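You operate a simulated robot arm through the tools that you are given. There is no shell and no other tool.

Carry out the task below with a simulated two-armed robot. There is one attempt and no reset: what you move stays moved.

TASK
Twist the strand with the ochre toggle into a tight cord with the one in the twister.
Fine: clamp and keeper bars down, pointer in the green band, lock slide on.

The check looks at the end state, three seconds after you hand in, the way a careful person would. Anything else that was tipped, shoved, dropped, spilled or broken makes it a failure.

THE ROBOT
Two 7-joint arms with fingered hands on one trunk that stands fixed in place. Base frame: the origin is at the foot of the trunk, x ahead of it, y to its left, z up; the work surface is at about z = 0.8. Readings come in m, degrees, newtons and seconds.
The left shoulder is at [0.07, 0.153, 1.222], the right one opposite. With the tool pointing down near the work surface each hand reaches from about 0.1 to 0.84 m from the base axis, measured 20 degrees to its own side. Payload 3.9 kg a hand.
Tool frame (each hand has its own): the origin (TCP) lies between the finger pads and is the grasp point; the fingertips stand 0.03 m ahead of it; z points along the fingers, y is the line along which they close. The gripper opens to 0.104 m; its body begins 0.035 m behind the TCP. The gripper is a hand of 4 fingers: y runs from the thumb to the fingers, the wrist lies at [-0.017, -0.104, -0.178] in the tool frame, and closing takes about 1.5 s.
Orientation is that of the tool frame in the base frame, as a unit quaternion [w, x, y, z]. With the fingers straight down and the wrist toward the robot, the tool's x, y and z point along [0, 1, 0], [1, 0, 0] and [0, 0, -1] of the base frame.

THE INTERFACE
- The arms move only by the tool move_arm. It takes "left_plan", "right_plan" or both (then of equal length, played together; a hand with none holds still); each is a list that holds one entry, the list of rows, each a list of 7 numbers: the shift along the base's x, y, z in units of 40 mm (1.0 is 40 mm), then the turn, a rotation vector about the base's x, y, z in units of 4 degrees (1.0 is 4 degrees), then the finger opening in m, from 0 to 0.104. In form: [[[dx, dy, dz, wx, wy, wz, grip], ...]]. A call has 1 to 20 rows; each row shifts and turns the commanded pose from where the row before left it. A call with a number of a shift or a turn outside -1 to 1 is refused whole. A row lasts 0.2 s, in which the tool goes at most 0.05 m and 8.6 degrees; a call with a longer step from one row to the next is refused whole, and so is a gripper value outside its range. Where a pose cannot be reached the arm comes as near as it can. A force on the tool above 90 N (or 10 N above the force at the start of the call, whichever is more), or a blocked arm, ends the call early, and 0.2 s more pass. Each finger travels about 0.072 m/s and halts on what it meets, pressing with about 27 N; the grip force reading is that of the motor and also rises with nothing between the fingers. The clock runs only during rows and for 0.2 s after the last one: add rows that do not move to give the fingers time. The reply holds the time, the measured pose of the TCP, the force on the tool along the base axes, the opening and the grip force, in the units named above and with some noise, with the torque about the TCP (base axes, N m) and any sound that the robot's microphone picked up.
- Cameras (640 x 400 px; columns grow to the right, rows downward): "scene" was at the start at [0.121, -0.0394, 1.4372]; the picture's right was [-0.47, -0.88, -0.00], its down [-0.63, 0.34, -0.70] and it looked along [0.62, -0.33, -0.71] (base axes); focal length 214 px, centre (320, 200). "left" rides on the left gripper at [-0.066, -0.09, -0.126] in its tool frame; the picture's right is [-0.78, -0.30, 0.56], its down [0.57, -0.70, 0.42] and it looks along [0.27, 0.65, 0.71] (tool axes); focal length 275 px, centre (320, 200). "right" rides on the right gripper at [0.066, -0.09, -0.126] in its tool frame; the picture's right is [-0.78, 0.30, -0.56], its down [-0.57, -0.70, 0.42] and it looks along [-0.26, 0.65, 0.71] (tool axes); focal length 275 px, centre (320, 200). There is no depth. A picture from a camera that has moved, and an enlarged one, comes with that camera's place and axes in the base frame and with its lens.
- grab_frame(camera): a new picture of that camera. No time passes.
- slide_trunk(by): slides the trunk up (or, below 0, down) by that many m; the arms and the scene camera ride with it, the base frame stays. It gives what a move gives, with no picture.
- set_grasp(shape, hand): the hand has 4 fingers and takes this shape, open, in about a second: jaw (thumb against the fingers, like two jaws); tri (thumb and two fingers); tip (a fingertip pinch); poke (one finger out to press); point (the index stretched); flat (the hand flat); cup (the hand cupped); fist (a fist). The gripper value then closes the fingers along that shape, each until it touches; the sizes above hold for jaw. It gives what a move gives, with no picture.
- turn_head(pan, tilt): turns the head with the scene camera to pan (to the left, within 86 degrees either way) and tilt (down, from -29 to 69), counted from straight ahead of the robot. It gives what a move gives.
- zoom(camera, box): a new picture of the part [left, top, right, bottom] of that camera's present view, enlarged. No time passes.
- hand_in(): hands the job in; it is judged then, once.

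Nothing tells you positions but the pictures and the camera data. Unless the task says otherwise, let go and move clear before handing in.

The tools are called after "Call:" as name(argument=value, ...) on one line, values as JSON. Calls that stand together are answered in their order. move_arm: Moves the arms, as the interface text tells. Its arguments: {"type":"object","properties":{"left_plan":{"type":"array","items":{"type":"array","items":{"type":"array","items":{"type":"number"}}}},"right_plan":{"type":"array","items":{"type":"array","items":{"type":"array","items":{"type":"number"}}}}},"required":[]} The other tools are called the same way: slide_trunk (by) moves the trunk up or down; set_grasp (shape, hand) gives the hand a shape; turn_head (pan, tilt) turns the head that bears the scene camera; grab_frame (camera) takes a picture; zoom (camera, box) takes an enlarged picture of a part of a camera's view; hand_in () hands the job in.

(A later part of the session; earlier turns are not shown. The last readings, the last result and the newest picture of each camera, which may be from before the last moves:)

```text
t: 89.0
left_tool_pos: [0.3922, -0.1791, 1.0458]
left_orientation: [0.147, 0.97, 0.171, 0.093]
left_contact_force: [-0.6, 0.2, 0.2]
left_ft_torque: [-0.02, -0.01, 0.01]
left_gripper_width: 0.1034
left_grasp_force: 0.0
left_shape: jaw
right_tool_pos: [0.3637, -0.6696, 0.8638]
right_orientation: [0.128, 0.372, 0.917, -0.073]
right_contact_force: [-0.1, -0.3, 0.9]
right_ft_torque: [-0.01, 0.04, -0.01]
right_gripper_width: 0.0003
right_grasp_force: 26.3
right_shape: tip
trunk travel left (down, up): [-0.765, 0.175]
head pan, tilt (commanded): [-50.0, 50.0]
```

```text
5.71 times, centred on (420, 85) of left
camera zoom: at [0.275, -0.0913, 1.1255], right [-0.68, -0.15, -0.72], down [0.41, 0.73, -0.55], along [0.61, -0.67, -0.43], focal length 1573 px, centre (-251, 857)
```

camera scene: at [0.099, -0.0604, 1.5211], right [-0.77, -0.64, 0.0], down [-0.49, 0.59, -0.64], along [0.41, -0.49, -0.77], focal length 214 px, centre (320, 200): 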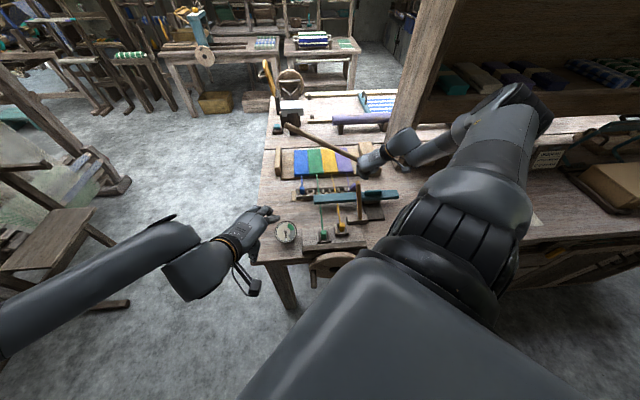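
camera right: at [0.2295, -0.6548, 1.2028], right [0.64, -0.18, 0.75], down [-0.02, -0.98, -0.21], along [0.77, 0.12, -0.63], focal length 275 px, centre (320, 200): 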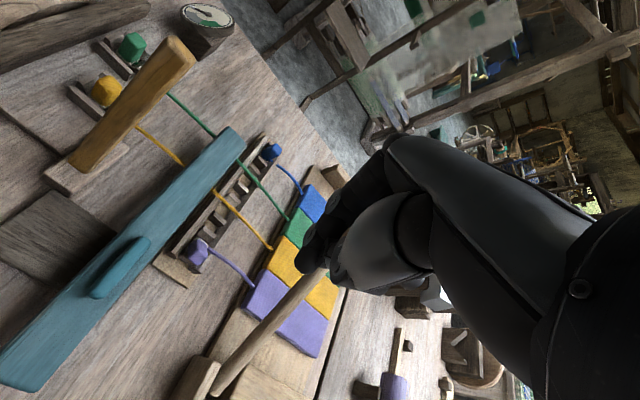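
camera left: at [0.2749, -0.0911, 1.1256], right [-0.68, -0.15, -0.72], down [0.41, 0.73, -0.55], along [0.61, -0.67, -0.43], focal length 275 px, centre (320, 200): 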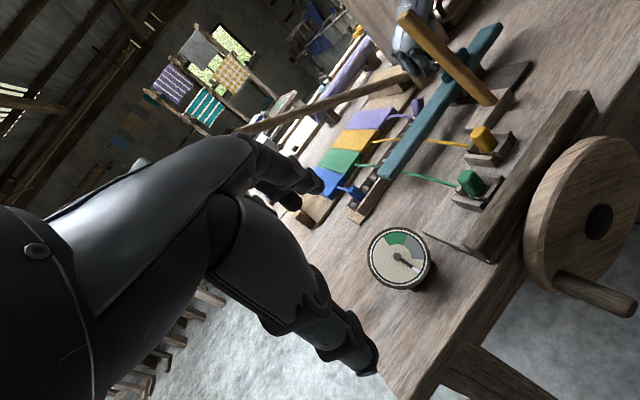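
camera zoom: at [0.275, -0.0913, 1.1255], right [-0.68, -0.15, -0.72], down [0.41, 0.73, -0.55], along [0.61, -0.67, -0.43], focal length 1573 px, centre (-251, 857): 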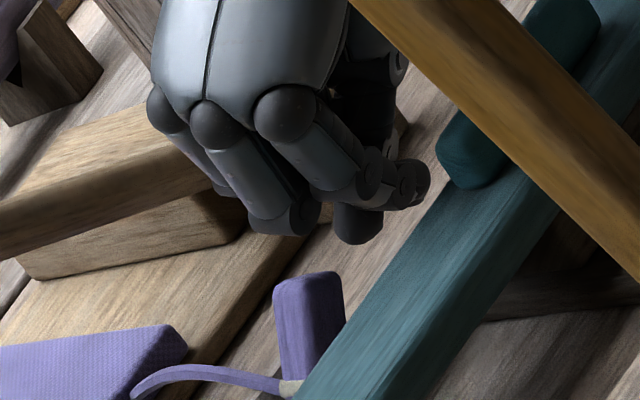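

Call:
move_arm(right_plan=[[[0.12, 0.12, 0, 0, 0, 0, 0.0], [0.1, 0.1, 0, 0, 0, 0, 0.0], [0, 0, 0, 0, 0, 0, 0.0]]])

Call:
zoom(camera="right", box=[220, 150, 360, 280])

Call:
zoom(camera="scene", box=[335, 165, 375, 195])

Call:
zoom(camera="left", box=[380, 50, 460, 120])

```text
t: 89.8
left_tool_pos: [0.3943, -0.1804, 1.0439]
left_orientation: [0.147, 0.97, 0.171, 0.092]
left_contact_force: [-0.7, 0.4, -0.2]
left_ft_torque: [-0.01, 0.0, -0.02]
left_gripper_width: 0.1036
left_grasp_force: 0.0
left_shape: jaw
right_tool_pos: [0.372, -0.6601, 0.8656]
right_orientation: [0.127, 0.372, 0.917, -0.073]
right_contact_force: [-0.4, -0.5, 0.2]
right_ft_torque: [0.0, -0.02, 0.02]
right_gripper_width: 0.0001
right_grasp_force: 27.5
right_shape: tip
trunk travel left (down, up): [-0.765, 0.175]
head pan, tilt (commanded): [-50.0, 50.0]
```

```text
3.08 times, centred on (290, 215) of right
camera zoom: at [0.2405, -0.652, 0.9691], right [0.64, -0.18, 0.75], down [-0.02, -0.98, -0.21], along [0.77, 0.12, -0.63], focal length 847 px, centre (412, 154)
```

zoom: 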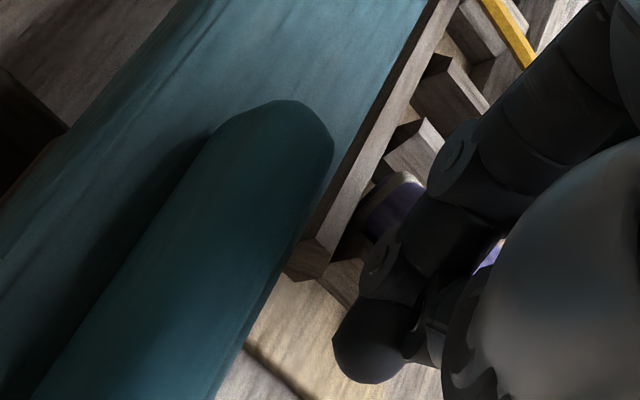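

```text
13.33 times, centred on (355, 180) of scene
camera zoom: at [0.099, -0.0605, 1.521], right [-0.77, -0.64, 0.0], down [-0.49, 0.59, -0.64], along [0.41, -0.49, -0.77], focal length 2860 px, centre (-147, 467)
```

zoom: 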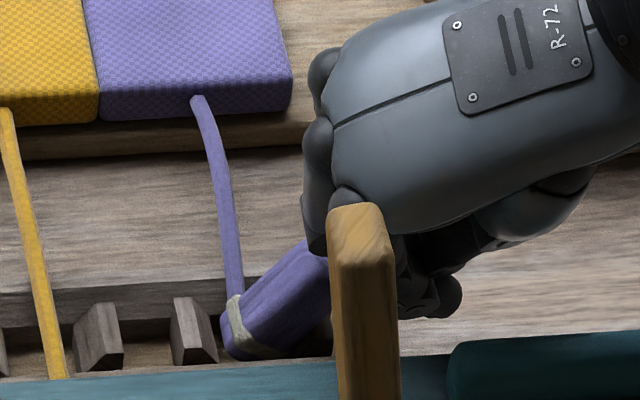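

```text
5.71 times, centred on (420, 85) of left
camera zoom: at [0.275, -0.0912, 1.1256], right [-0.68, -0.15, -0.72], down [0.41, 0.73, -0.55], along [0.61, -0.67, -0.43], focal length 1573 px, centre (-251, 857)
```

zoom: 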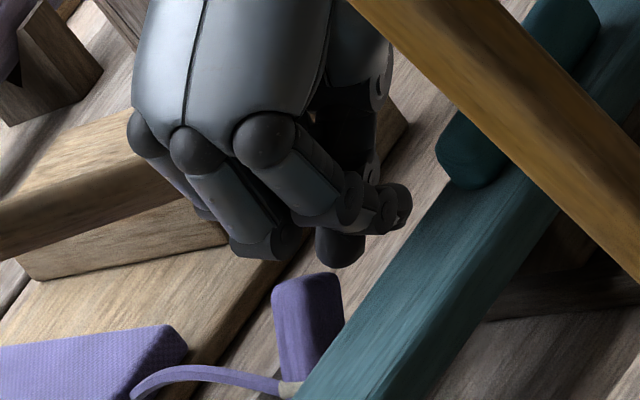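

Call:
move_arm(right_plan=[[[0.1, 0.1, 0.02, 0, 0, 0, 0.0], [0.1, 0.1, 0.04, 0, 0, 0, 0.0], [0.1, 0.1, 0.06, 0, 0, 0, 0.0], [0, 0, 0, 0, 0, 0, 0.0]]])

Call:
zoom(camera="right", box=[220, 150, 360, 280])

Call:
zoom(camera="scene", box=[335, 165, 375, 195])

Call:
zoom(camera="left", box=[380, 50, 460, 120])

```text
t: 90.8
left_tool_pos: [0.3902, -0.1792, 1.0472]
left_orientation: [0.148, 0.97, 0.17, 0.094]
left_contact_force: [0.1, 0.3, -0.6]
left_ft_torque: [0.0, 0.01, -0.01]
left_gripper_width: 0.1036
left_grasp_force: 0.0
left_shape: jaw
right_tool_pos: [0.3806, -0.651, 0.8743]
right_orientation: [0.131, 0.373, 0.916, -0.075]
right_contact_force: [-12.8, -9.5, 16.0]
right_ft_torque: [-0.18, 0.01, -0.14]
right_gripper_width: 0.0
right_grasp_force: 27.3
right_shape: tip
trunk travel left (down, up): [-0.765, 0.175]
head pan, tilt (commanded): [-50.0, 50.0]
```

```text
3.08 times, centred on (290, 215) of right
camera zoom: at [0.2497, -0.6417, 0.9767], right [0.64, -0.17, 0.75], down [-0.02, -0.98, -0.21], along [0.77, 0.12, -0.63], focal length 847 px, centre (412, 154)
```

zoom: 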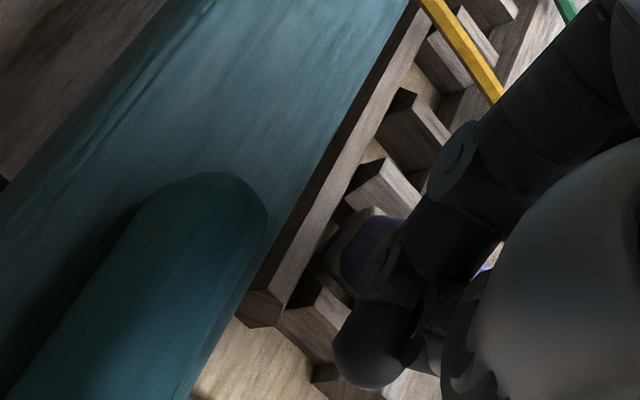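

```text
13.33 times, centred on (355, 180) of scene
camera zoom: at [0.0944, -0.0596, 1.5216], right [-0.77, -0.64, 0.0], down [-0.49, 0.59, -0.64], along [0.41, -0.49, -0.76], focal length 2860 px, centre (-147, 467)
```

zoom: 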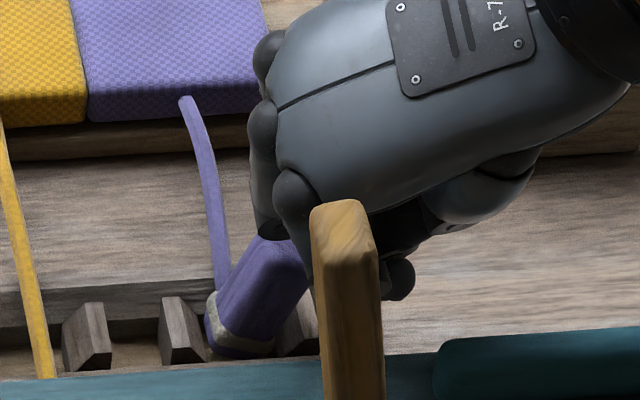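

```text
5.71 times, centred on (420, 85) of left
camera zoom: at [0.2719, -0.0903, 1.1267], right [-0.68, -0.15, -0.72], down [0.42, 0.73, -0.55], along [0.61, -0.67, -0.43], focal length 1573 px, centre (-251, 857)
```

zoom: 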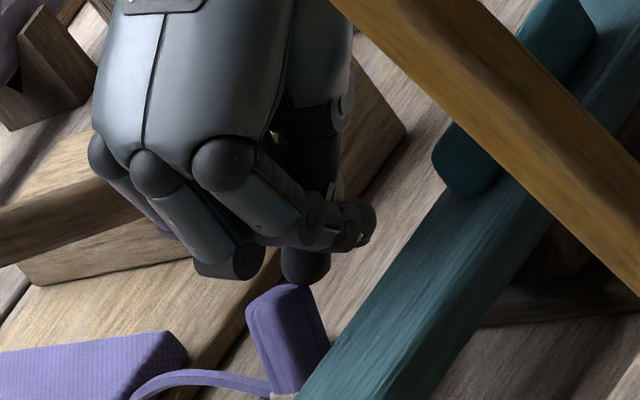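

The purple toggle is coming up. I'll continue pushing it left gently.

Call:
move_arm(right_plan=[[[0.1, 0.1, 0.08, 0, 0, 0, 0.0], [0.1, 0.1, 0.05, 0, 0, 0, 0.0], [0.08, 0.08, 0, 0, 0, 0, 0.0], [0, 0, 0, 0, 0, 0, 0.0]]])

Call:
zoom(camera="right", box=[220, 150, 360, 280])

Call:
zoom(camera="scene", box=[335, 165, 375, 195])

Call:
zoom(camera="left", box=[380, 50, 460, 120])

```text
t: 91.8
left_tool_pos: [0.3895, -0.1796, 1.0451]
left_orientation: [0.148, 0.97, 0.169, 0.093]
left_contact_force: [0.6, -0.7, 0.6]
left_ft_torque: [-0.02, 0.0, 0.0]
left_gripper_width: 0.1039
left_grasp_force: 0.0
left_shape: jaw
right_tool_pos: [0.3931, -0.6353, 0.8767]
right_orientation: [0.129, 0.372, 0.916, -0.073]
right_contact_force: [-7.0, 0.6, 9.3]
right_ft_torque: [-0.03, 0.01, -0.04]
right_gripper_width: 0.0
right_grasp_force: 27.1
right_shape: tip
trunk travel left (down, up): [-0.765, 0.175]
head pan, tilt (commanded): [-50.0, 50.0]
```

```text
3.08 times, centred on (290, 215) of right
camera zoom: at [0.2614, -0.6271, 0.9806], right [0.64, -0.18, 0.75], down [-0.02, -0.98, -0.21], along [0.77, 0.12, -0.63], focal length 847 px, centre (412, 154)
```

zoom: 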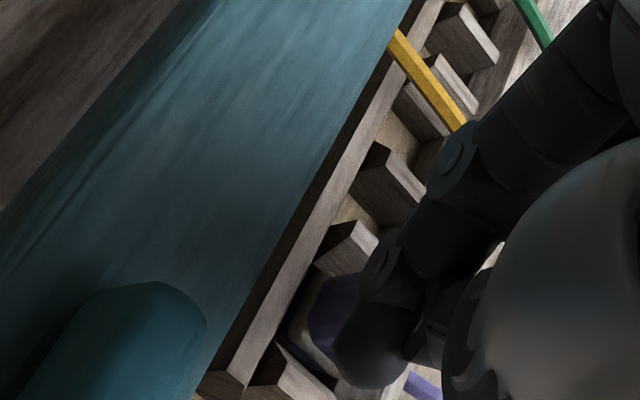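

```text
13.33 times, centred on (355, 180) of scene
camera zoom: at [0.0966, -0.0585, 1.5212], right [-0.77, -0.64, 0.0], down [-0.49, 0.59, -0.64], along [0.41, -0.49, -0.76], focal length 2860 px, centre (-147, 467)
```

zoom: 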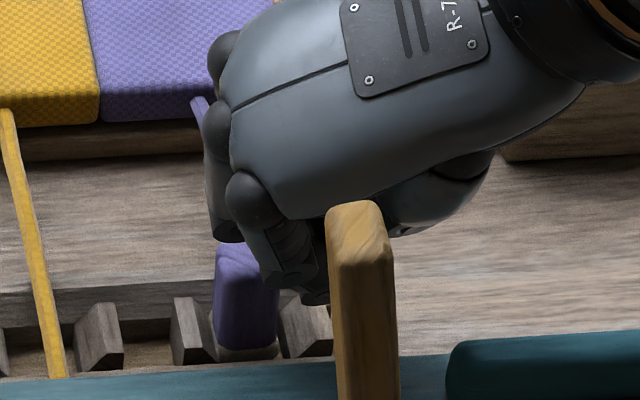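

```text
5.71 times, centred on (420, 85) of left
camera zoom: at [0.273, -0.0899, 1.1261], right [-0.68, -0.15, -0.72], down [0.42, 0.73, -0.55], along [0.61, -0.67, -0.43], focal length 1573 px, centre (-251, 857)
```

zoom: 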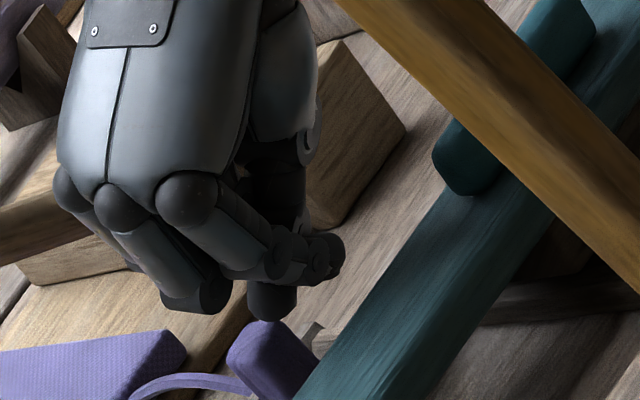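

The purple toggle is upright again. I'll back the finger off to the right and up, then check it.

Call:
move_arm(right_plan=[[[-0.15, -0.15, 0.1, 0, 0, 0, 0.0], [-0.1, -0.1, 0.4, 0, 0, 0, 0.0], [0, 0, 0.8, 0, 0, 0, 0.0], [0, 0, 0.9, 0, 0, 0, 0.0], [0, 0, 0.9, 0, 0, 0, 0.0], [0, 0, 0, 0, 0, 0, 0.0]]])

Call:
zoom(camera="right", box=[120, 150, 340, 330])

Call:
zoom(camera="scene", box=[290, 150, 410, 250])

Call:
zoom(camera="left", box=[340, 60, 520, 220])

```text
t: 93.2
left_tool_pos: [0.3929, -0.1804, 1.0446]
left_orientation: [0.147, 0.97, 0.17, 0.092]
left_contact_force: [0.2, 0.8, -0.1]
left_ft_torque: [-0.03, -0.01, 0.02]
left_gripper_width: 0.1037
left_grasp_force: 0.1
left_shape: jaw
right_tool_pos: [0.3861, -0.6518, 0.9996]
right_orientation: [0.128, 0.372, 0.916, -0.073]
right_contact_force: [-0.4, 0.0, 0.2]
right_ft_torque: [0.0, 0.02, 0.0]
right_gripper_width: 0.0
right_grasp_force: 27.0
right_shape: tip
trunk travel left (down, up): [-0.765, 0.175]
head pan, tilt (commanded): [-50.0, 50.0]
```

```text
2.22 times, centred on (230, 240) of right
camera zoom: at [0.2547, -0.6442, 1.1035], right [0.64, -0.18, 0.75], down [-0.02, -0.98, -0.21], along [0.77, 0.12, -0.63], focal length 612 px, centre (520, 111)
```

zoom: 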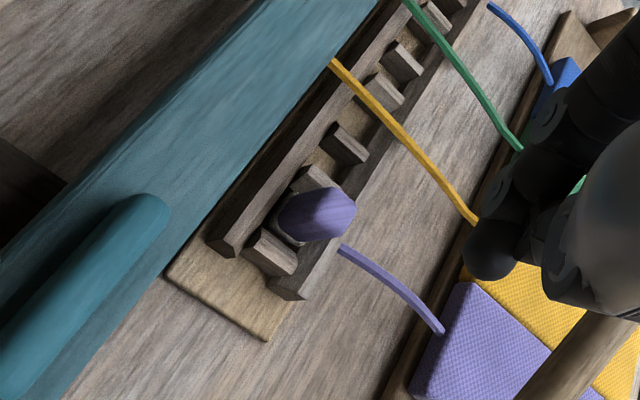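

```text
4.00 times, centred on (350, 200) of scene
camera zoom: at [0.0994, -0.0609, 1.521], right [-0.77, -0.64, 0.0], down [-0.49, 0.59, -0.64], along [0.41, -0.49, -0.77], focal length 858 px, centre (200, 200)
```

zoom: 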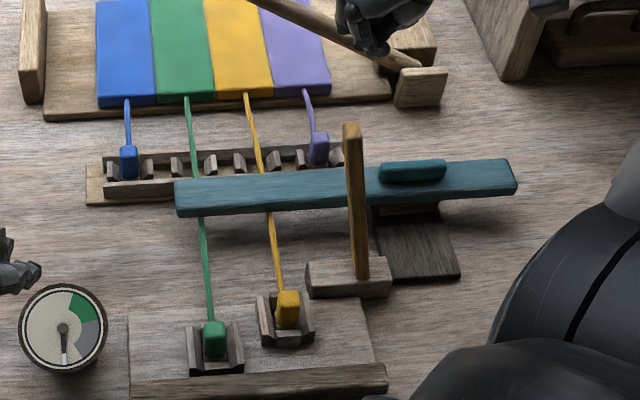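

```text
2.50 times, centred on (430, 140) of left
camera zoom: at [0.2754, -0.0914, 1.1254], right [-0.68, -0.15, -0.72], down [0.41, 0.73, -0.55], along [0.61, -0.67, -0.43], focal length 688 px, centre (45, 350)
```

zoom: 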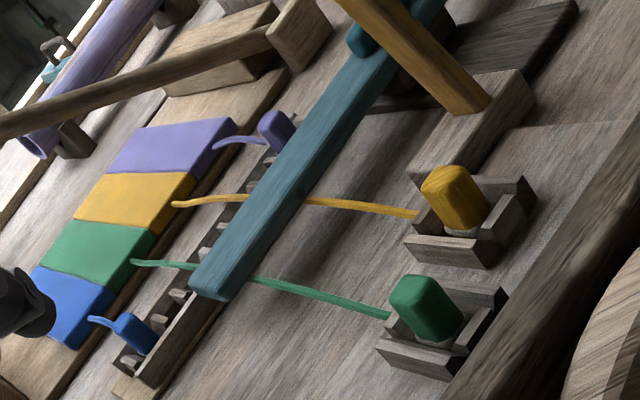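

Both toggles stand in the twister and the purple one is back in its slot. Next, the keeper: I'll come around its right side and swing it down to the left.

Call:
move_arm(right_plan=[[[-0.3, -0.3, 0, 0, 0, 0, 0.0], [-0.3, -0.3, 0, 0, 0, 0, 0.0], [-0.48, 0.48, 0, 0, 0, 0, 0.0], [-0.48, 0.48, 0, 0, 0, 0, 0.0], [-0.48, 0.48, 0, 0, 0, 0, 0.0], [-0.48, 0.48, 0, 0, 0, 0, 0.0], [-0.48, 0.48, 0, 0, 0, 0, 0.0], [-0.46, 0.46, 0, 0, 0, 0, 0.0], [0, 0, 0, 0, 0, 0, 0.0]]])

Call:
grab_frame(camera="right")

Call:
zoom(camera="scene", box=[290, 150, 430, 260])

Call:
zoom(camera="left", box=[360, 0, 560, 200])

```text
t: 95.2
left_tool_pos: [0.3929, -0.1795, 1.046]
left_orientation: [0.146, 0.97, 0.171, 0.093]
left_contact_force: [0.4, 0.3, 0.2]
left_ft_torque: [0.0, 0.01, 0.01]
left_gripper_width: 0.1039
left_grasp_force: 0.1
left_shape: jaw
right_tool_pos: [0.244, -0.557, 0.9994]
right_orientation: [0.127, 0.372, 0.917, -0.074]
right_contact_force: [0.0, 0.0, 0.3]
right_ft_torque: [0.01, 0.0, -0.04]
right_gripper_width: 0.0
right_grasp_force: 27.6
right_shape: tip
trunk travel left (down, up): [-0.765, 0.175]
head pan, tilt (commanded): [-50.0, 50.0]
```

```text
taken
camera right: at [0.113, -0.5481, 1.1031], right [0.64, -0.18, 0.75], down [-0.02, -0.98, -0.21], along [0.77, 0.12, -0.63], focal length 275 px, centre (320, 200)
```

right: 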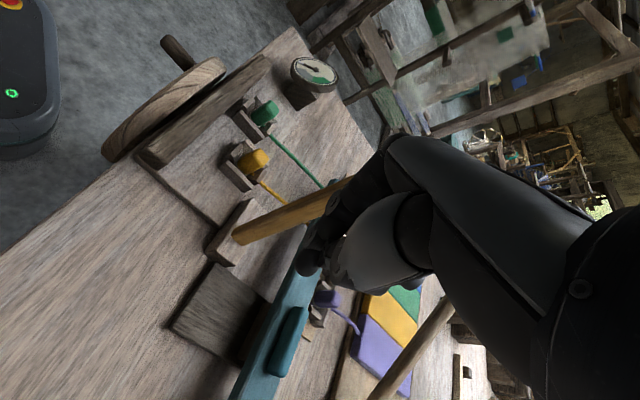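

```text
3.64 times, centred on (360, 205) of scene
camera zoom: at [0.0995, -0.0606, 1.521], right [-0.77, -0.64, 0.0], down [-0.49, 0.59, -0.64], along [0.41, -0.49, -0.77], focal length 780 px, centre (174, 182)
```

zoom: 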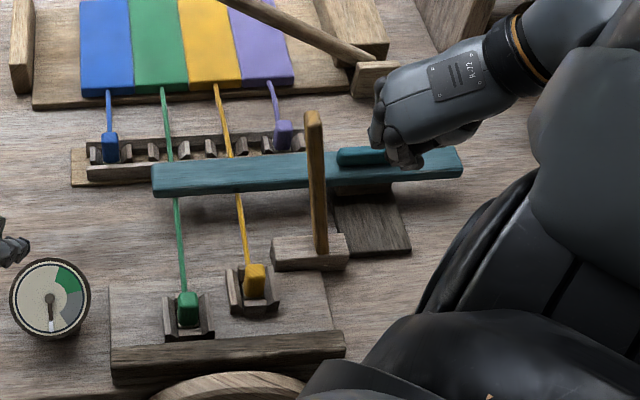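

```text
2.00 times, centred on (460, 100) of left
camera zoom: at [0.2754, -0.0913, 1.1254], right [-0.68, -0.15, -0.72], down [0.41, 0.73, -0.55], along [0.61, -0.67, -0.43], focal length 551 px, centre (40, 400)
```

zoom: 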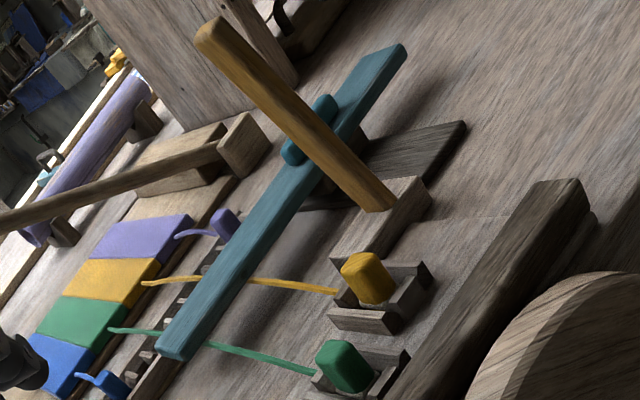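

Call:
move_arm(right_plan=[[[0.27, 0.27, 0, 0, 0, 0, 0.0], [0.27, 0.27, 0, 0, 0, 0, 0.0], [0.27, 0.27, 0, 0, 0, 0, 0.0], [0.27, 0.27, 0, 0, 0, 0, 0.0], [0, 0, 0, 0, 0, 0, 0.0]]])

Call:
zoom(camera="scene", box=[290, 150, 430, 260])

Call:
zoom(camera="left", box=[360, 0, 560, 200])

```text
t: 96.3
left_tool_pos: [0.392, -0.1798, 1.0454]
left_orientation: [0.148, 0.97, 0.17, 0.092]
left_contact_force: [0.1, -0.6, -0.2]
left_ft_torque: [-0.01, 0.0, 0.05]
left_gripper_width: 0.1036
left_grasp_force: 0.0
left_shape: jaw
right_tool_pos: [0.2883, -0.5149, 0.9986]
right_orientation: [0.128, 0.372, 0.917, -0.073]
right_contact_force: [0.4, -1.1, 0.1]
right_ft_torque: [0.0, -0.01, 0.01]
right_gripper_width: 0.0
right_grasp_force: 26.8
right_shape: tip
trunk travel left (down, up): [-0.765, 0.175]
head pan, tilt (commanded): [-50.0, 50.0]
```

```text
3.64 times, centred on (360, 205) of scene
camera zoom: at [0.0991, -0.0605, 1.521], right [-0.77, -0.64, 0.0], down [-0.49, 0.59, -0.64], along [0.41, -0.49, -0.77], focal length 780 px, centre (174, 182)
```

zoom: 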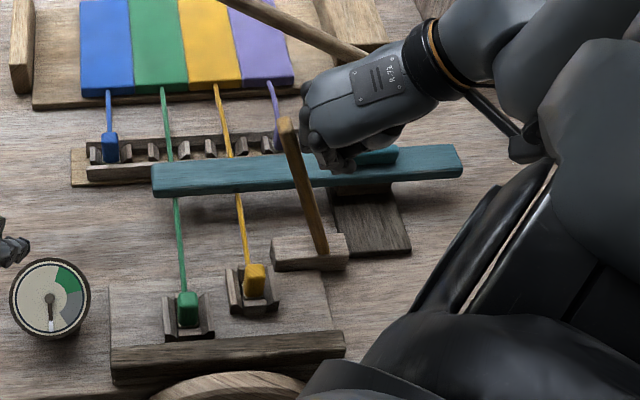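

```text
2.00 times, centred on (460, 100) of left
camera zoom: at [0.2751, -0.0912, 1.1255], right [-0.68, -0.15, -0.72], down [0.41, 0.73, -0.55], along [0.61, -0.67, -0.43], focal length 551 px, centre (40, 400)
```

zoom: 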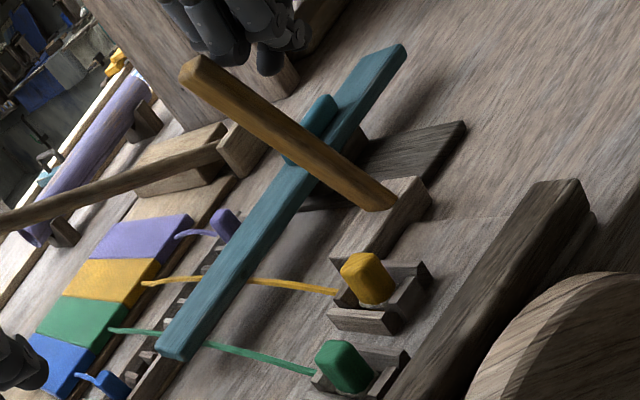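

Call:
move_arm(right_plan=[[[0.35, 0.35, 0, 0, 0, 0, 0.0], [0.35, 0.35, 0, 0, 0, 0, 0.0], [0.35, 0.35, -0.2, 0, 0, 0, 0.0], [0, 0, 0, 0, 0, 0, 0.0]]])

Call:
zoom(camera="scene", box=[290, 150, 430, 260])

Call:
zoom(camera="left", box=[360, 0, 560, 200])

```text
t: 97.3
left_tool_pos: [0.3928, -0.1793, 1.0465]
left_orientation: [0.147, 0.97, 0.17, 0.092]
left_contact_force: [0.3, -0.2, 1.0]
left_ft_torque: [0.01, 0.0, -0.02]
left_gripper_width: 0.1037
left_grasp_force: 0.0
left_shape: jaw
right_tool_pos: [0.3324, -0.4716, 0.9898]
right_orientation: [0.127, 0.372, 0.916, -0.074]
right_contact_force: [0.1, 0.3, -0.3]
right_ft_torque: [0.0, 0.02, 0.02]
right_gripper_width: 0.0
right_grasp_force: 27.1
right_shape: tip
trunk travel left (down, up): [-0.765, 0.175]
head pan, tilt (commanded): [-50.0, 50.0]
```

```text
3.64 times, centred on (360, 205) of scene
camera zoom: at [0.099, -0.0603, 1.521], right [-0.77, -0.64, 0.0], down [-0.49, 0.59, -0.64], along [0.41, -0.49, -0.77], focal length 780 px, centre (174, 182)
```

zoom: 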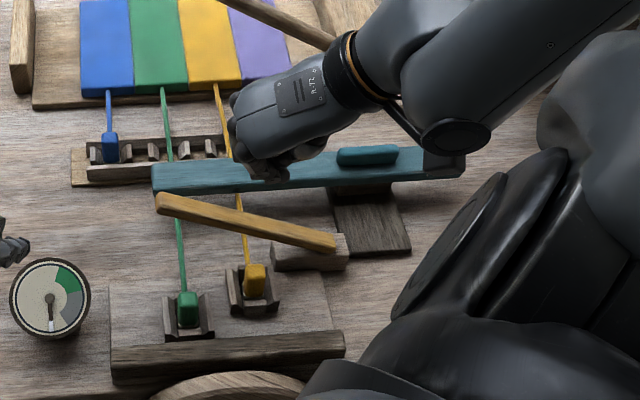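

```text
2.00 times, centred on (460, 100) of left
camera zoom: at [0.275, -0.0911, 1.1256], right [-0.68, -0.15, -0.72], down [0.41, 0.73, -0.55], along [0.61, -0.67, -0.43], focal length 551 px, centre (40, 400)
```

zoom: 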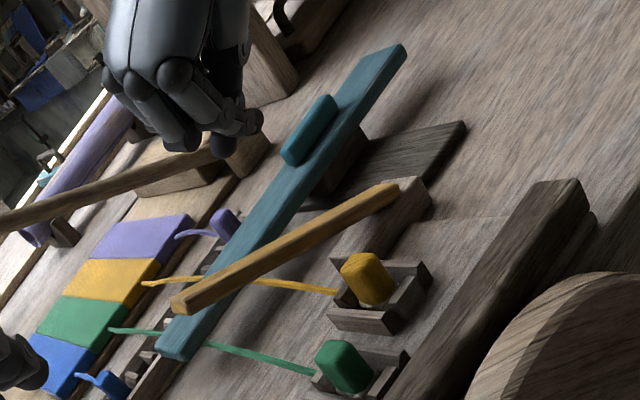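

The keeper has tipped over and is lying across the strands, its free end still raised. I'll wait a moment and see if it settles.

Call:
move_arm(right_plan=[[[0, 0, 0, 0, 0, 0, 0.0], [0, 0, 0, 0, 0, 0, 0.0], [0, 0, 0, 0, 0, 0, 0.0], [0, 0, 0, 0, 0, 0, 0.0], [0, 0, 0, 0, 0, 0, 0.0]]])

Call:
zoom(camera="scene", box=[290, 170, 390, 260])

Call:
zoom(camera="left", box=[420, 80, 540, 200])

Call:
zoom(camera="right", box=[120, 120, 380, 340])

```text
t: 98.5
left_tool_pos: [0.3932, -0.181, 1.0456]
left_orientation: [0.147, 0.97, 0.171, 0.092]
left_contact_force: [-0.4, 0.2, -0.8]
left_ft_torque: [-0.01, -0.01, 0.01]
left_gripper_width: 0.1035
left_grasp_force: 0.1
left_shape: jaw
right_tool_pos: [0.3325, -0.4732, 0.9905]
right_orientation: [0.128, 0.372, 0.917, -0.073]
right_contact_force: [0.4, 0.6, -0.1]
right_ft_torque: [0.0, -0.03, 0.01]
right_gripper_width: 0.0
right_grasp_force: 27.1
right_shape: tip
trunk travel left (down, up): [-0.765, 0.175]
head pan, tilt (commanded): [-50.0, 50.0]
```

```text
4.44 times, centred on (340, 215) of scene
camera zoom: at [0.0991, -0.0604, 1.521], right [-0.77, -0.64, 0.0], down [-0.49, 0.59, -0.64], along [0.41, -0.49, -0.77], focal length 953 px, centre (231, 133)
```

zoom: 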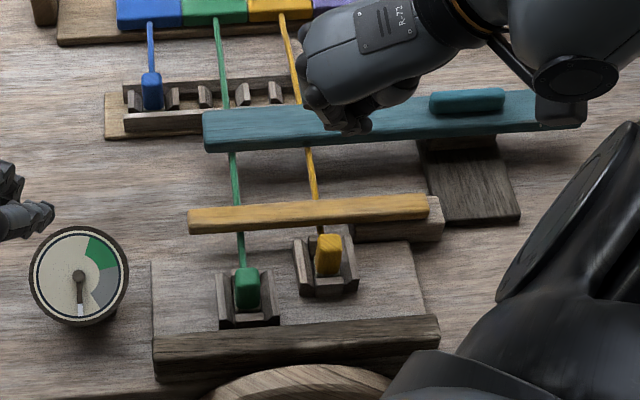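

```text
3.33 times, centred on (480, 140) of left
camera zoom: at [0.275, -0.0911, 1.1255], right [-0.68, -0.15, -0.72], down [0.41, 0.73, -0.55], along [0.61, -0.67, -0.43], focal length 918 px, centre (-213, 400)
```

zoom: 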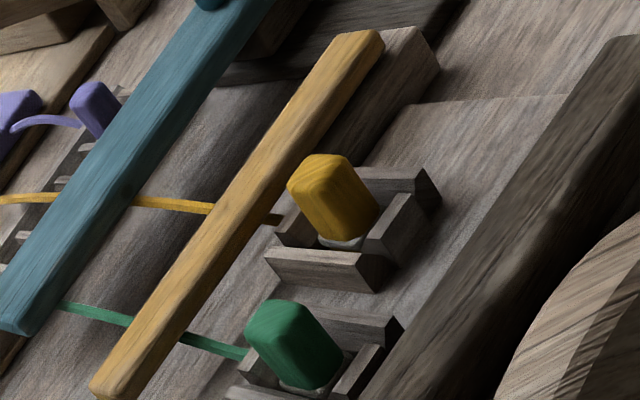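

```text
1.82 times, centred on (250, 230) of right
camera zoom: at [0.2016, -0.4638, 1.0935], right [0.64, -0.18, 0.75], down [-0.02, -0.98, -0.21], along [0.77, 0.12, -0.63], focal length 500 px, centre (447, 146)
```

zoom: 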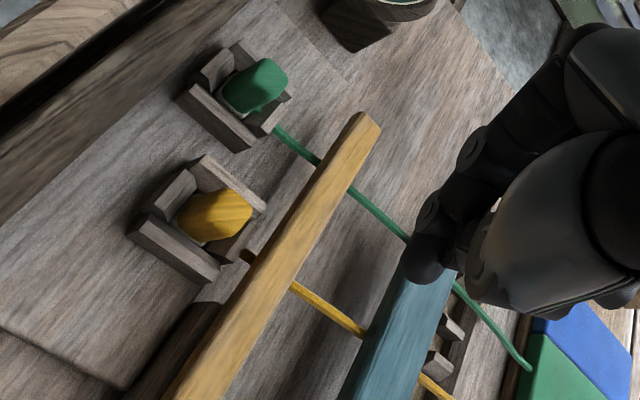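

The keeper has settled fully down across both strands. Next the clamp: I'll switch the right hand to the wider "jaw" shape, closed, and press the long lever down onto the cloth.

Call:
move_arm(right_plan=[[[0, 0, 0.7, 0, 0, 0, 0.0], [0, 0, 0.7, 0, 0, 0, 0.0], [0, 0, 0.7, 0, 0, 0, 0.0], [0, 0, 0.7, 0, 0, 0, 0.0], [0, 0, 0, 0, 0, 0, 0.0]]])

Call:
set_grasp(hand="right", shape="jaw")

Call:
move_arm(right_plan=[[[0.6, -0.48, 0, 0, 0, 0, 0.0], [0.6, -0.48, 0, 0, 0, 0, 0.0], [0.6, -0.48, 0, 0, 0, 0, 0.0], [0.6, -0.48, 0, 0, 0, 0, 0.0], [0.6, -0.48, 0, 0, 0, 0, 0.0], [0.6, -0.48, 0, 0, 0, 0, 0.0], [0.6, -0.48, 0, 0, 0, 0, 0.0], [0.6, -0.48, 0, 0, 0, 0, 0.0], [0.5, -0.45, 0, 0, 0, 0, 0.0], [0, 0, 0, 0, 0, 0, 0.0]]])

Call:
grab_frame(camera="scene")

Call:
grab_frame(camera="right")

```text
t: 99.8
left_tool_pos: [0.3924, -0.181, 1.0453]
left_orientation: [0.147, 0.97, 0.17, 0.092]
left_contact_force: [-0.2, 0.1, 0.2]
left_ft_torque: [-0.04, -0.03, -0.04]
left_gripper_width: 0.1034
left_grasp_force: 0.1
left_shape: jaw
right_tool_pos: [0.3308, -0.4703, 1.102]
right_orientation: [0.127, 0.373, 0.916, -0.073]
right_contact_force: [0.1, -0.1, 0.7]
right_ft_torque: [-0.01, 0.0, -0.01]
right_gripper_width: 0.0
right_grasp_force: 26.5
right_shape: tip
trunk travel left (down, up): [-0.765, 0.175]
head pan, tilt (commanded): [-50.0, 50.0]
```

```text
t: 100.7
left_tool_pos: [0.392, -0.1803, 1.0456]
left_orientation: [0.148, 0.97, 0.171, 0.093]
left_contact_force: [-0.4, 0.2, 0.7]
left_ft_torque: [0.0, 0.01, 0.07]
left_gripper_width: 0.1036
left_grasp_force: 0.1
left_shape: jaw
right_tool_pos: [0.3315, -0.47, 1.1023]
right_orientation: [0.128, 0.372, 0.917, -0.073]
right_contact_force: [-1.3, -0.4, -0.2]
right_ft_torque: [0.01, -0.01, 0.03]
right_gripper_width: 0.1036
right_grasp_force: 0.1
right_shape: jaw
trunk travel left (down, up): [-0.765, 0.175]
head pan, tilt (commanded): [-50.0, 50.0]
```

```text
t: 102.8
left_tool_pos: [0.3914, -0.1797, 1.0459]
left_orientation: [0.147, 0.97, 0.171, 0.092]
left_contact_force: [0.5, -0.2, -0.2]
left_ft_torque: [0.03, -0.02, -0.01]
left_gripper_width: 0.1035
left_grasp_force: 0.0
left_shape: jaw
right_tool_pos: [0.541, -0.6422, 1.1038]
right_orientation: [0.128, 0.372, 0.916, -0.073]
right_contact_force: [-0.2, -0.9, -0.2]
right_ft_torque: [0.0, -0.01, 0.0]
right_gripper_width: 0.0
right_grasp_force: 26.7
right_shape: jaw
trunk travel left (down, up): [-0.765, 0.175]
head pan, tilt (commanded): [-50.0, 50.0]
```

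```text
taken
camera scene: at [0.0982, -0.0607, 1.5211], right [-0.77, -0.64, 0.0], down [-0.49, 0.59, -0.64], along [0.41, -0.49, -0.77], focal length 214 px, centre (320, 200)
```

scene: 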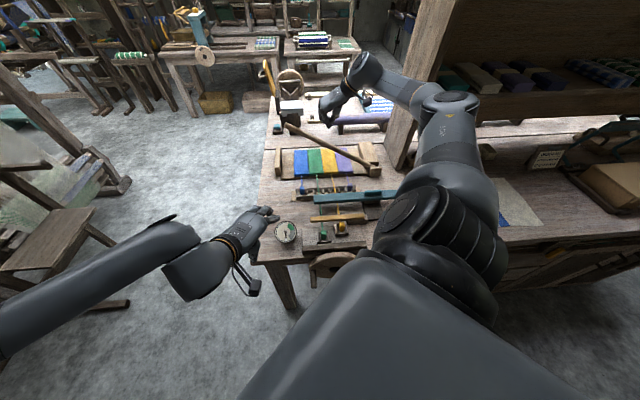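

```text
taken
camera right: at [0.4106, -0.6339, 1.2073], right [0.64, -0.18, 0.75], down [-0.02, -0.98, -0.21], along [0.77, 0.12, -0.63], focal length 275 px, centre (320, 200)
```

right: 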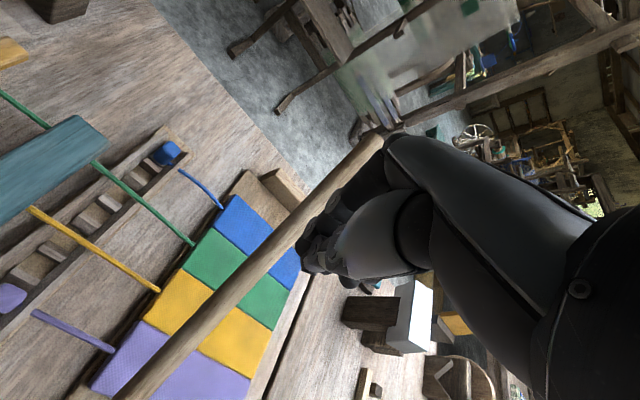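

Call:
move_arm(right_plan=[[[0.03, -0.03, -0.6, 0, 0, 0, 0.0], [0.03, -0.03, -0.6, 0, 0, 0, 0.0], [0.05, 0.05, -0.4, 0, 0, 0, 0.0], [0.05, 0.05, -0.4, 0, 0, 0, 0.0], [0, 0, 0, 0, 0, 0, 0.0]]])

Call:
grab_frame(camera="right")

Call:
zoom(camera="scene", box=[260, 80, 420, 200])

```text
t: 104.0
left_tool_pos: [0.3928, -0.1798, 1.0467]
left_orientation: [0.148, 0.97, 0.171, 0.093]
left_contact_force: [-0.1, -0.9, -0.3]
left_ft_torque: [0.03, 0.0, 0.0]
left_gripper_width: 0.1037
left_grasp_force: 0.0
left_shape: jaw
right_tool_pos: [0.5474, -0.6423, 1.0245]
right_orientation: [0.129, 0.372, 0.916, -0.073]
right_contact_force: [-0.2, -0.4, 0.0]
right_ft_torque: [0.01, -0.01, 0.02]
right_gripper_width: 0.0002
right_grasp_force: 27.2
right_shape: jaw
trunk travel left (down, up): [-0.765, 0.175]
head pan, tilt (commanded): [-50.0, 50.0]
```

```text
taken
camera right: at [0.4168, -0.6333, 1.1271], right [0.64, -0.18, 0.75], down [-0.02, -0.98, -0.21], along [0.77, 0.12, -0.63], focal length 275 px, centre (320, 200)
```

right: 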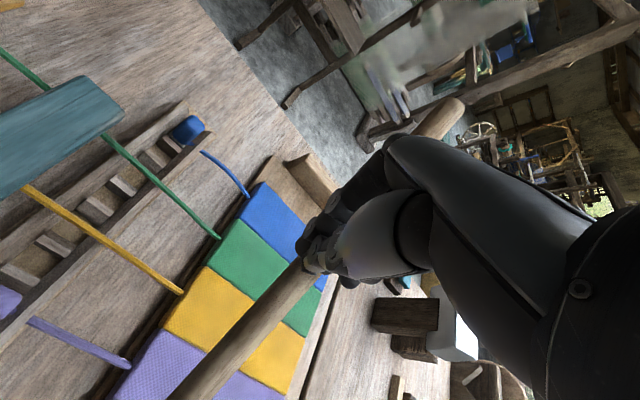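

```text
3.33 times, centred on (340, 140) of scene
camera zoom: at [0.0989, -0.0605, 1.521], right [-0.77, -0.64, 0.0], down [-0.49, 0.59, -0.64], along [0.41, -0.49, -0.77], focal length 715 px, centre (253, 400)
```

zoom: 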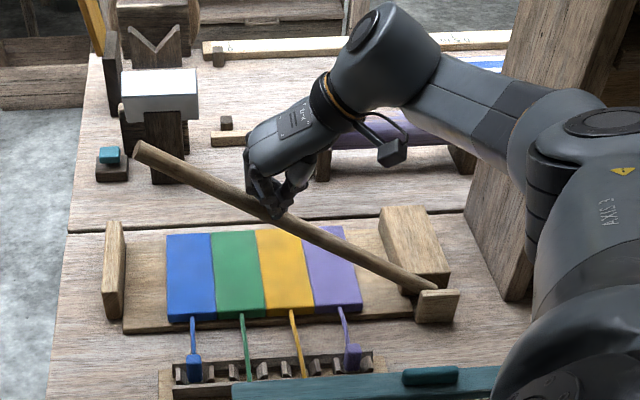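

Call:
move_arm(right_plan=[[[0.02, 0.02, -0.25, 0, 0, 0, 0.0], [0.02, 0.02, -0.25, 0, 0, 0, 0.0], [0, 0, 0, 0, 0, 0, 0.0]]])

Call:
zoom(camera="right", box=[180, 120, 420, 340])

Call:
zoom(camera="scene", box=[280, 100, 400, 190])

```text
t: 104.8
left_tool_pos: [0.3927, -0.1798, 1.0453]
left_orientation: [0.148, 0.97, 0.171, 0.093]
left_contact_force: [0.0, -0.1, -0.4]
left_ft_torque: [0.01, 0.0, 0.02]
left_gripper_width: 0.1035
left_grasp_force: 0.0
left_shape: jaw
right_tool_pos: [0.5503, -0.6407, 1.0036]
right_orientation: [0.128, 0.372, 0.916, -0.073]
right_contact_force: [-0.5, 0.2, 0.7]
right_ft_torque: [-0.01, -0.02, 0.0]
right_gripper_width: 0.0
right_grasp_force: 26.9
right_shape: jaw
trunk travel left (down, up): [-0.765, 0.175]
head pan, tilt (commanded): [-50.0, 50.0]
```

```text
1.82 times, centred on (300, 230) of right
camera zoom: at [0.4188, -0.632, 1.1068], right [0.64, -0.18, 0.75], down [-0.02, -0.98, -0.21], along [0.77, 0.12, -0.63], focal length 500 px, centre (356, 146)
```

zoom: 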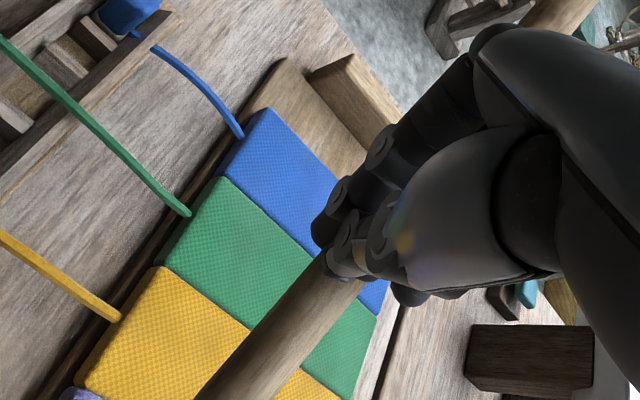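

```text
4.44 times, centred on (340, 145) of scene
camera zoom: at [0.099, -0.0604, 1.521], right [-0.77, -0.64, 0.0], down [-0.49, 0.59, -0.64], along [0.41, -0.49, -0.77], focal length 953 px, centre (231, 444)
```

zoom: 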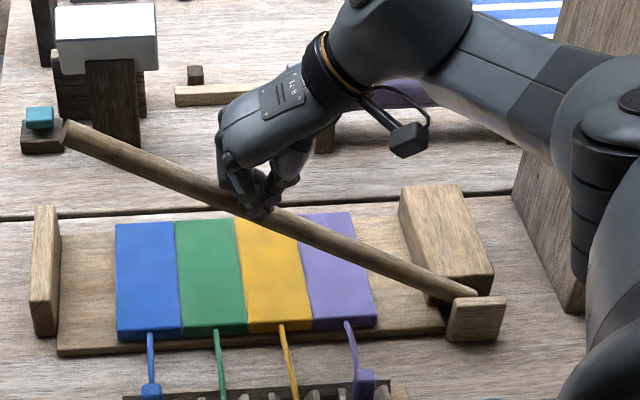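

The lever is moving down with the hand. Continuing the arc down to the cloth.

Call:
move_arm(right_plan=[[[0.06, 0.06, -0.35, 0, 0, 0, 0.0], [0.06, 0.06, -0.35, 0, 0, 0, 0.0], [0.05, 0.05, -0.35, 0, 0, 0, 0.0], [0.04, 0.04, -0.35, 0, 0, 0, 0.0], [0, 0, 0, 0, 0, 0, 0.0]]])

Call:
zoom(camera="right", box=[180, 120, 420, 340])

Call:
zoom(camera="scene", box=[270, 100, 400, 200])

```text
t: 106.0
left_tool_pos: [0.3933, -0.1808, 1.0453]
left_orientation: [0.148, 0.97, 0.171, 0.093]
left_contact_force: [0.6, 0.3, -0.1]
left_ft_torque: [-0.01, -0.02, 0.0]
left_gripper_width: 0.1037
left_grasp_force: 0.1
left_shape: jaw
right_tool_pos: [0.559, -0.6319, 0.9469]
right_orientation: [0.129, 0.372, 0.916, -0.072]
right_contact_force: [-0.6, -0.7, -0.1]
right_ft_torque: [-0.01, 0.0, -0.03]
right_gripper_width: 0.0
right_grasp_force: 26.6
right_shape: jaw
trunk travel left (down, up): [-0.765, 0.175]
head pan, tilt (commanded): [-50.0, 50.0]
```

```text
1.82 times, centred on (300, 230) of right
camera zoom: at [0.4286, -0.6233, 1.0514], right [0.64, -0.18, 0.75], down [-0.02, -0.98, -0.21], along [0.77, 0.12, -0.63], focal length 500 px, centre (356, 146)
```

zoom: 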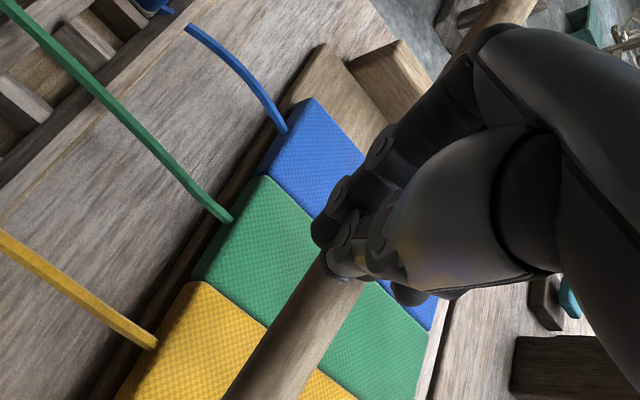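

```text
4.00 times, centred on (335, 150) of scene
camera zoom: at [0.099, -0.0604, 1.521], right [-0.77, -0.64, 0.0], down [-0.49, 0.59, -0.64], along [0.41, -0.49, -0.77], focal length 858 px, centre (260, 400)
```

zoom: 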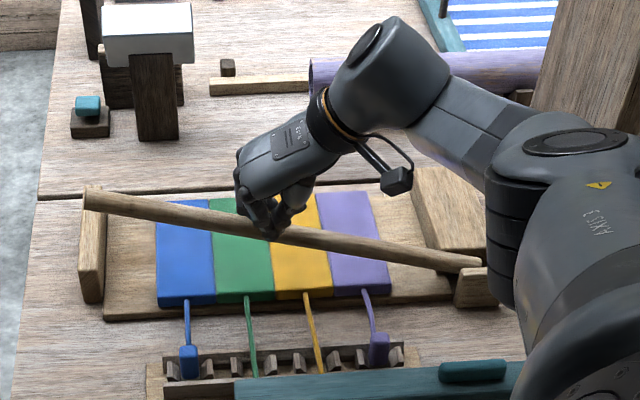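

Call:
move_arm(right_plan=[[[0.03, 0.03, -0.3, 0, 0, 0, 0.0], [0.02, 0.02, -0.3, 0, 0, 0, 0.0], [0.01, 0.01, -0.25, 0, 0, 0, 0.0], [0, 0, 0, 0, 0, 0, 0.0]]])

Call:
zoom(camera="right", box=[180, 120, 420, 340])

Call:
zoom(camera="scene", box=[270, 100, 400, 200])

```text
t: 107.0
left_tool_pos: [0.393, -0.18, 1.0456]
left_orientation: [0.148, 0.97, 0.171, 0.092]
left_contact_force: [1.0, 0.1, -0.1]
left_ft_torque: [0.01, -0.03, -0.01]
left_gripper_width: 0.1038
left_grasp_force: 0.0
left_shape: jaw
right_tool_pos: [0.5621, -0.6299, 0.9143]
right_orientation: [0.129, 0.372, 0.916, -0.074]
right_contact_force: [-0.3, 0.3, 0.2]
right_ft_torque: [0.01, -0.03, -0.03]
right_gripper_width: 0.0005
right_grasp_force: 27.4
right_shape: jaw
trunk travel left (down, up): [-0.765, 0.175]
head pan, tilt (commanded): [-50.0, 50.0]
```

```text
1.82 times, centred on (300, 230) of right
camera zoom: at [0.4309, -0.6209, 1.0181], right [0.64, -0.17, 0.75], down [-0.02, -0.98, -0.21], along [0.77, 0.12, -0.63], focal length 500 px, centre (356, 146)
```

zoom: 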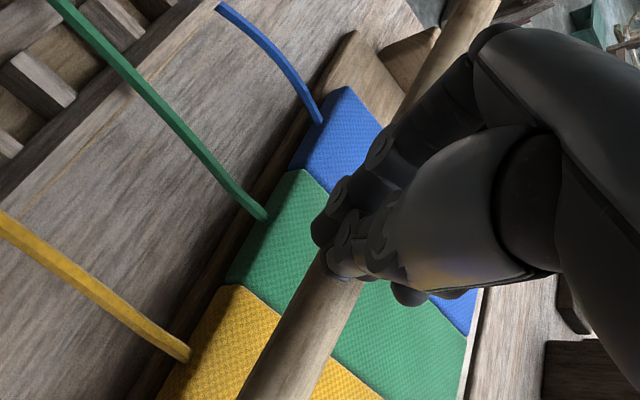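

```text
4.00 times, centred on (335, 150) of scene
camera zoom: at [0.0989, -0.0605, 1.5211], right [-0.77, -0.64, 0.0], down [-0.49, 0.59, -0.64], along [0.41, -0.49, -0.77], focal length 858 px, centre (260, 400)
```

zoom: 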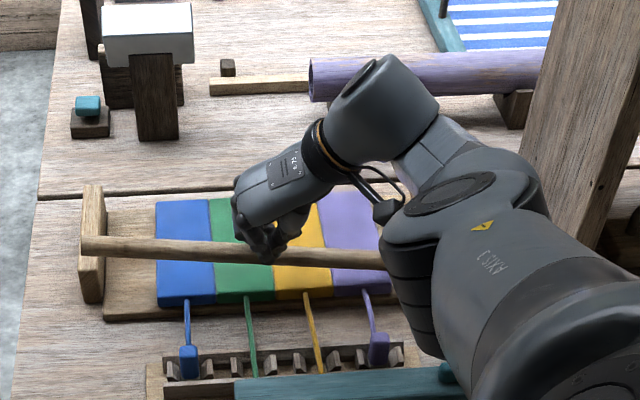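

Call:
move_arm(right_plan=[[[0.01, 0.01, -0.25, 0, 0, 0, 0.0], [0.0, 0.0, -0.25, 0, 0, 0, 0.0], [0, 0, -0.2, 0, 0, 0, 0.0], [0, 0, 0, 0, 0, 0, 0.0]]])

Call:
zoom(camera="right", box=[180, 120, 420, 340])

Call:
zoom(camera="scene", box=[270, 100, 400, 200])

Call:
grab_frame(camera="left")

```text
t: 108.0
left_tool_pos: [0.3922, -0.1799, 1.0457]
left_orientation: [0.148, 0.97, 0.171, 0.093]
left_contact_force: [0.1, -0.3, -0.3]
left_ft_torque: [0.01, -0.03, -0.01]
left_gripper_width: 0.1035
left_grasp_force: 0.1
left_shape: jaw
right_tool_pos: [0.5584, -0.6214, 0.8882]
right_orientation: [0.127, 0.373, 0.916, -0.073]
right_contact_force: [-0.8, 0.5, -0.4]
right_ft_torque: [0.0, 0.02, -0.04]
right_gripper_width: 0.0
right_grasp_force: 26.3
right_shape: jaw
right hand out of reach, approached as far as the arm can: row 1, 2, 3
trunk travel left (down, up): [-0.765, 0.175]
head pan, tilt (commanded): [-50.0, 50.0]
```

```text
1.82 times, centred on (300, 230) of right
camera zoom: at [0.4286, -0.613, 0.9913], right [0.64, -0.18, 0.75], down [-0.02, -0.98, -0.21], along [0.77, 0.12, -0.63], focal length 500 px, centre (356, 146)
```

zoom: 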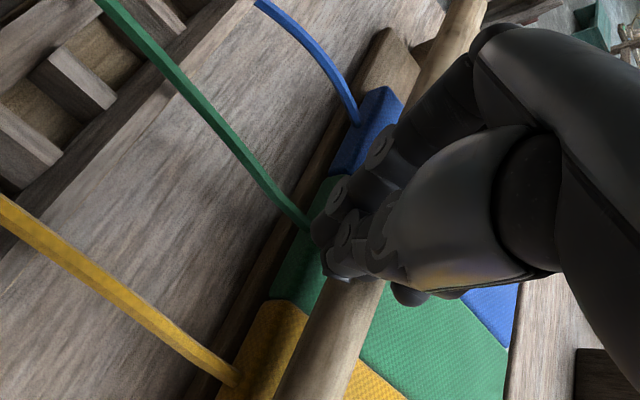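

```text
4.00 times, centred on (335, 150) of scene
camera zoom: at [0.0992, -0.0603, 1.521], right [-0.77, -0.64, 0.0], down [-0.49, 0.59, -0.64], along [0.41, -0.49, -0.77], focal length 858 px, centre (260, 400)
```

zoom: 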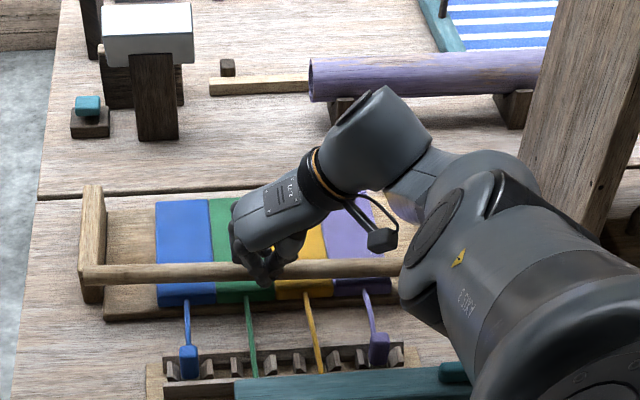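

```text
taken
camera left: at [0.2751, -0.0911, 1.1255], right [-0.68, -0.15, -0.72], down [0.41, 0.73, -0.55], along [0.61, -0.67, -0.43], focal length 275 px, centre (320, 200)
```

left: 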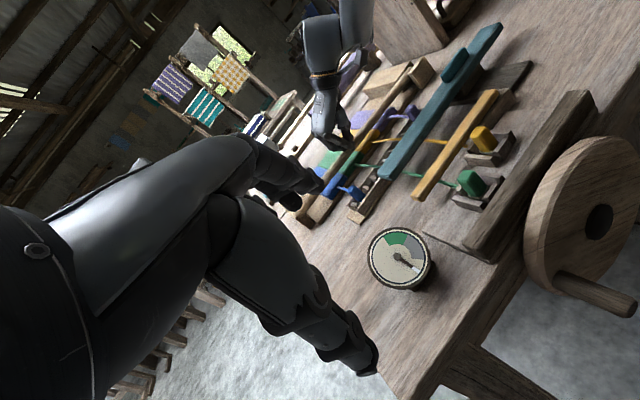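

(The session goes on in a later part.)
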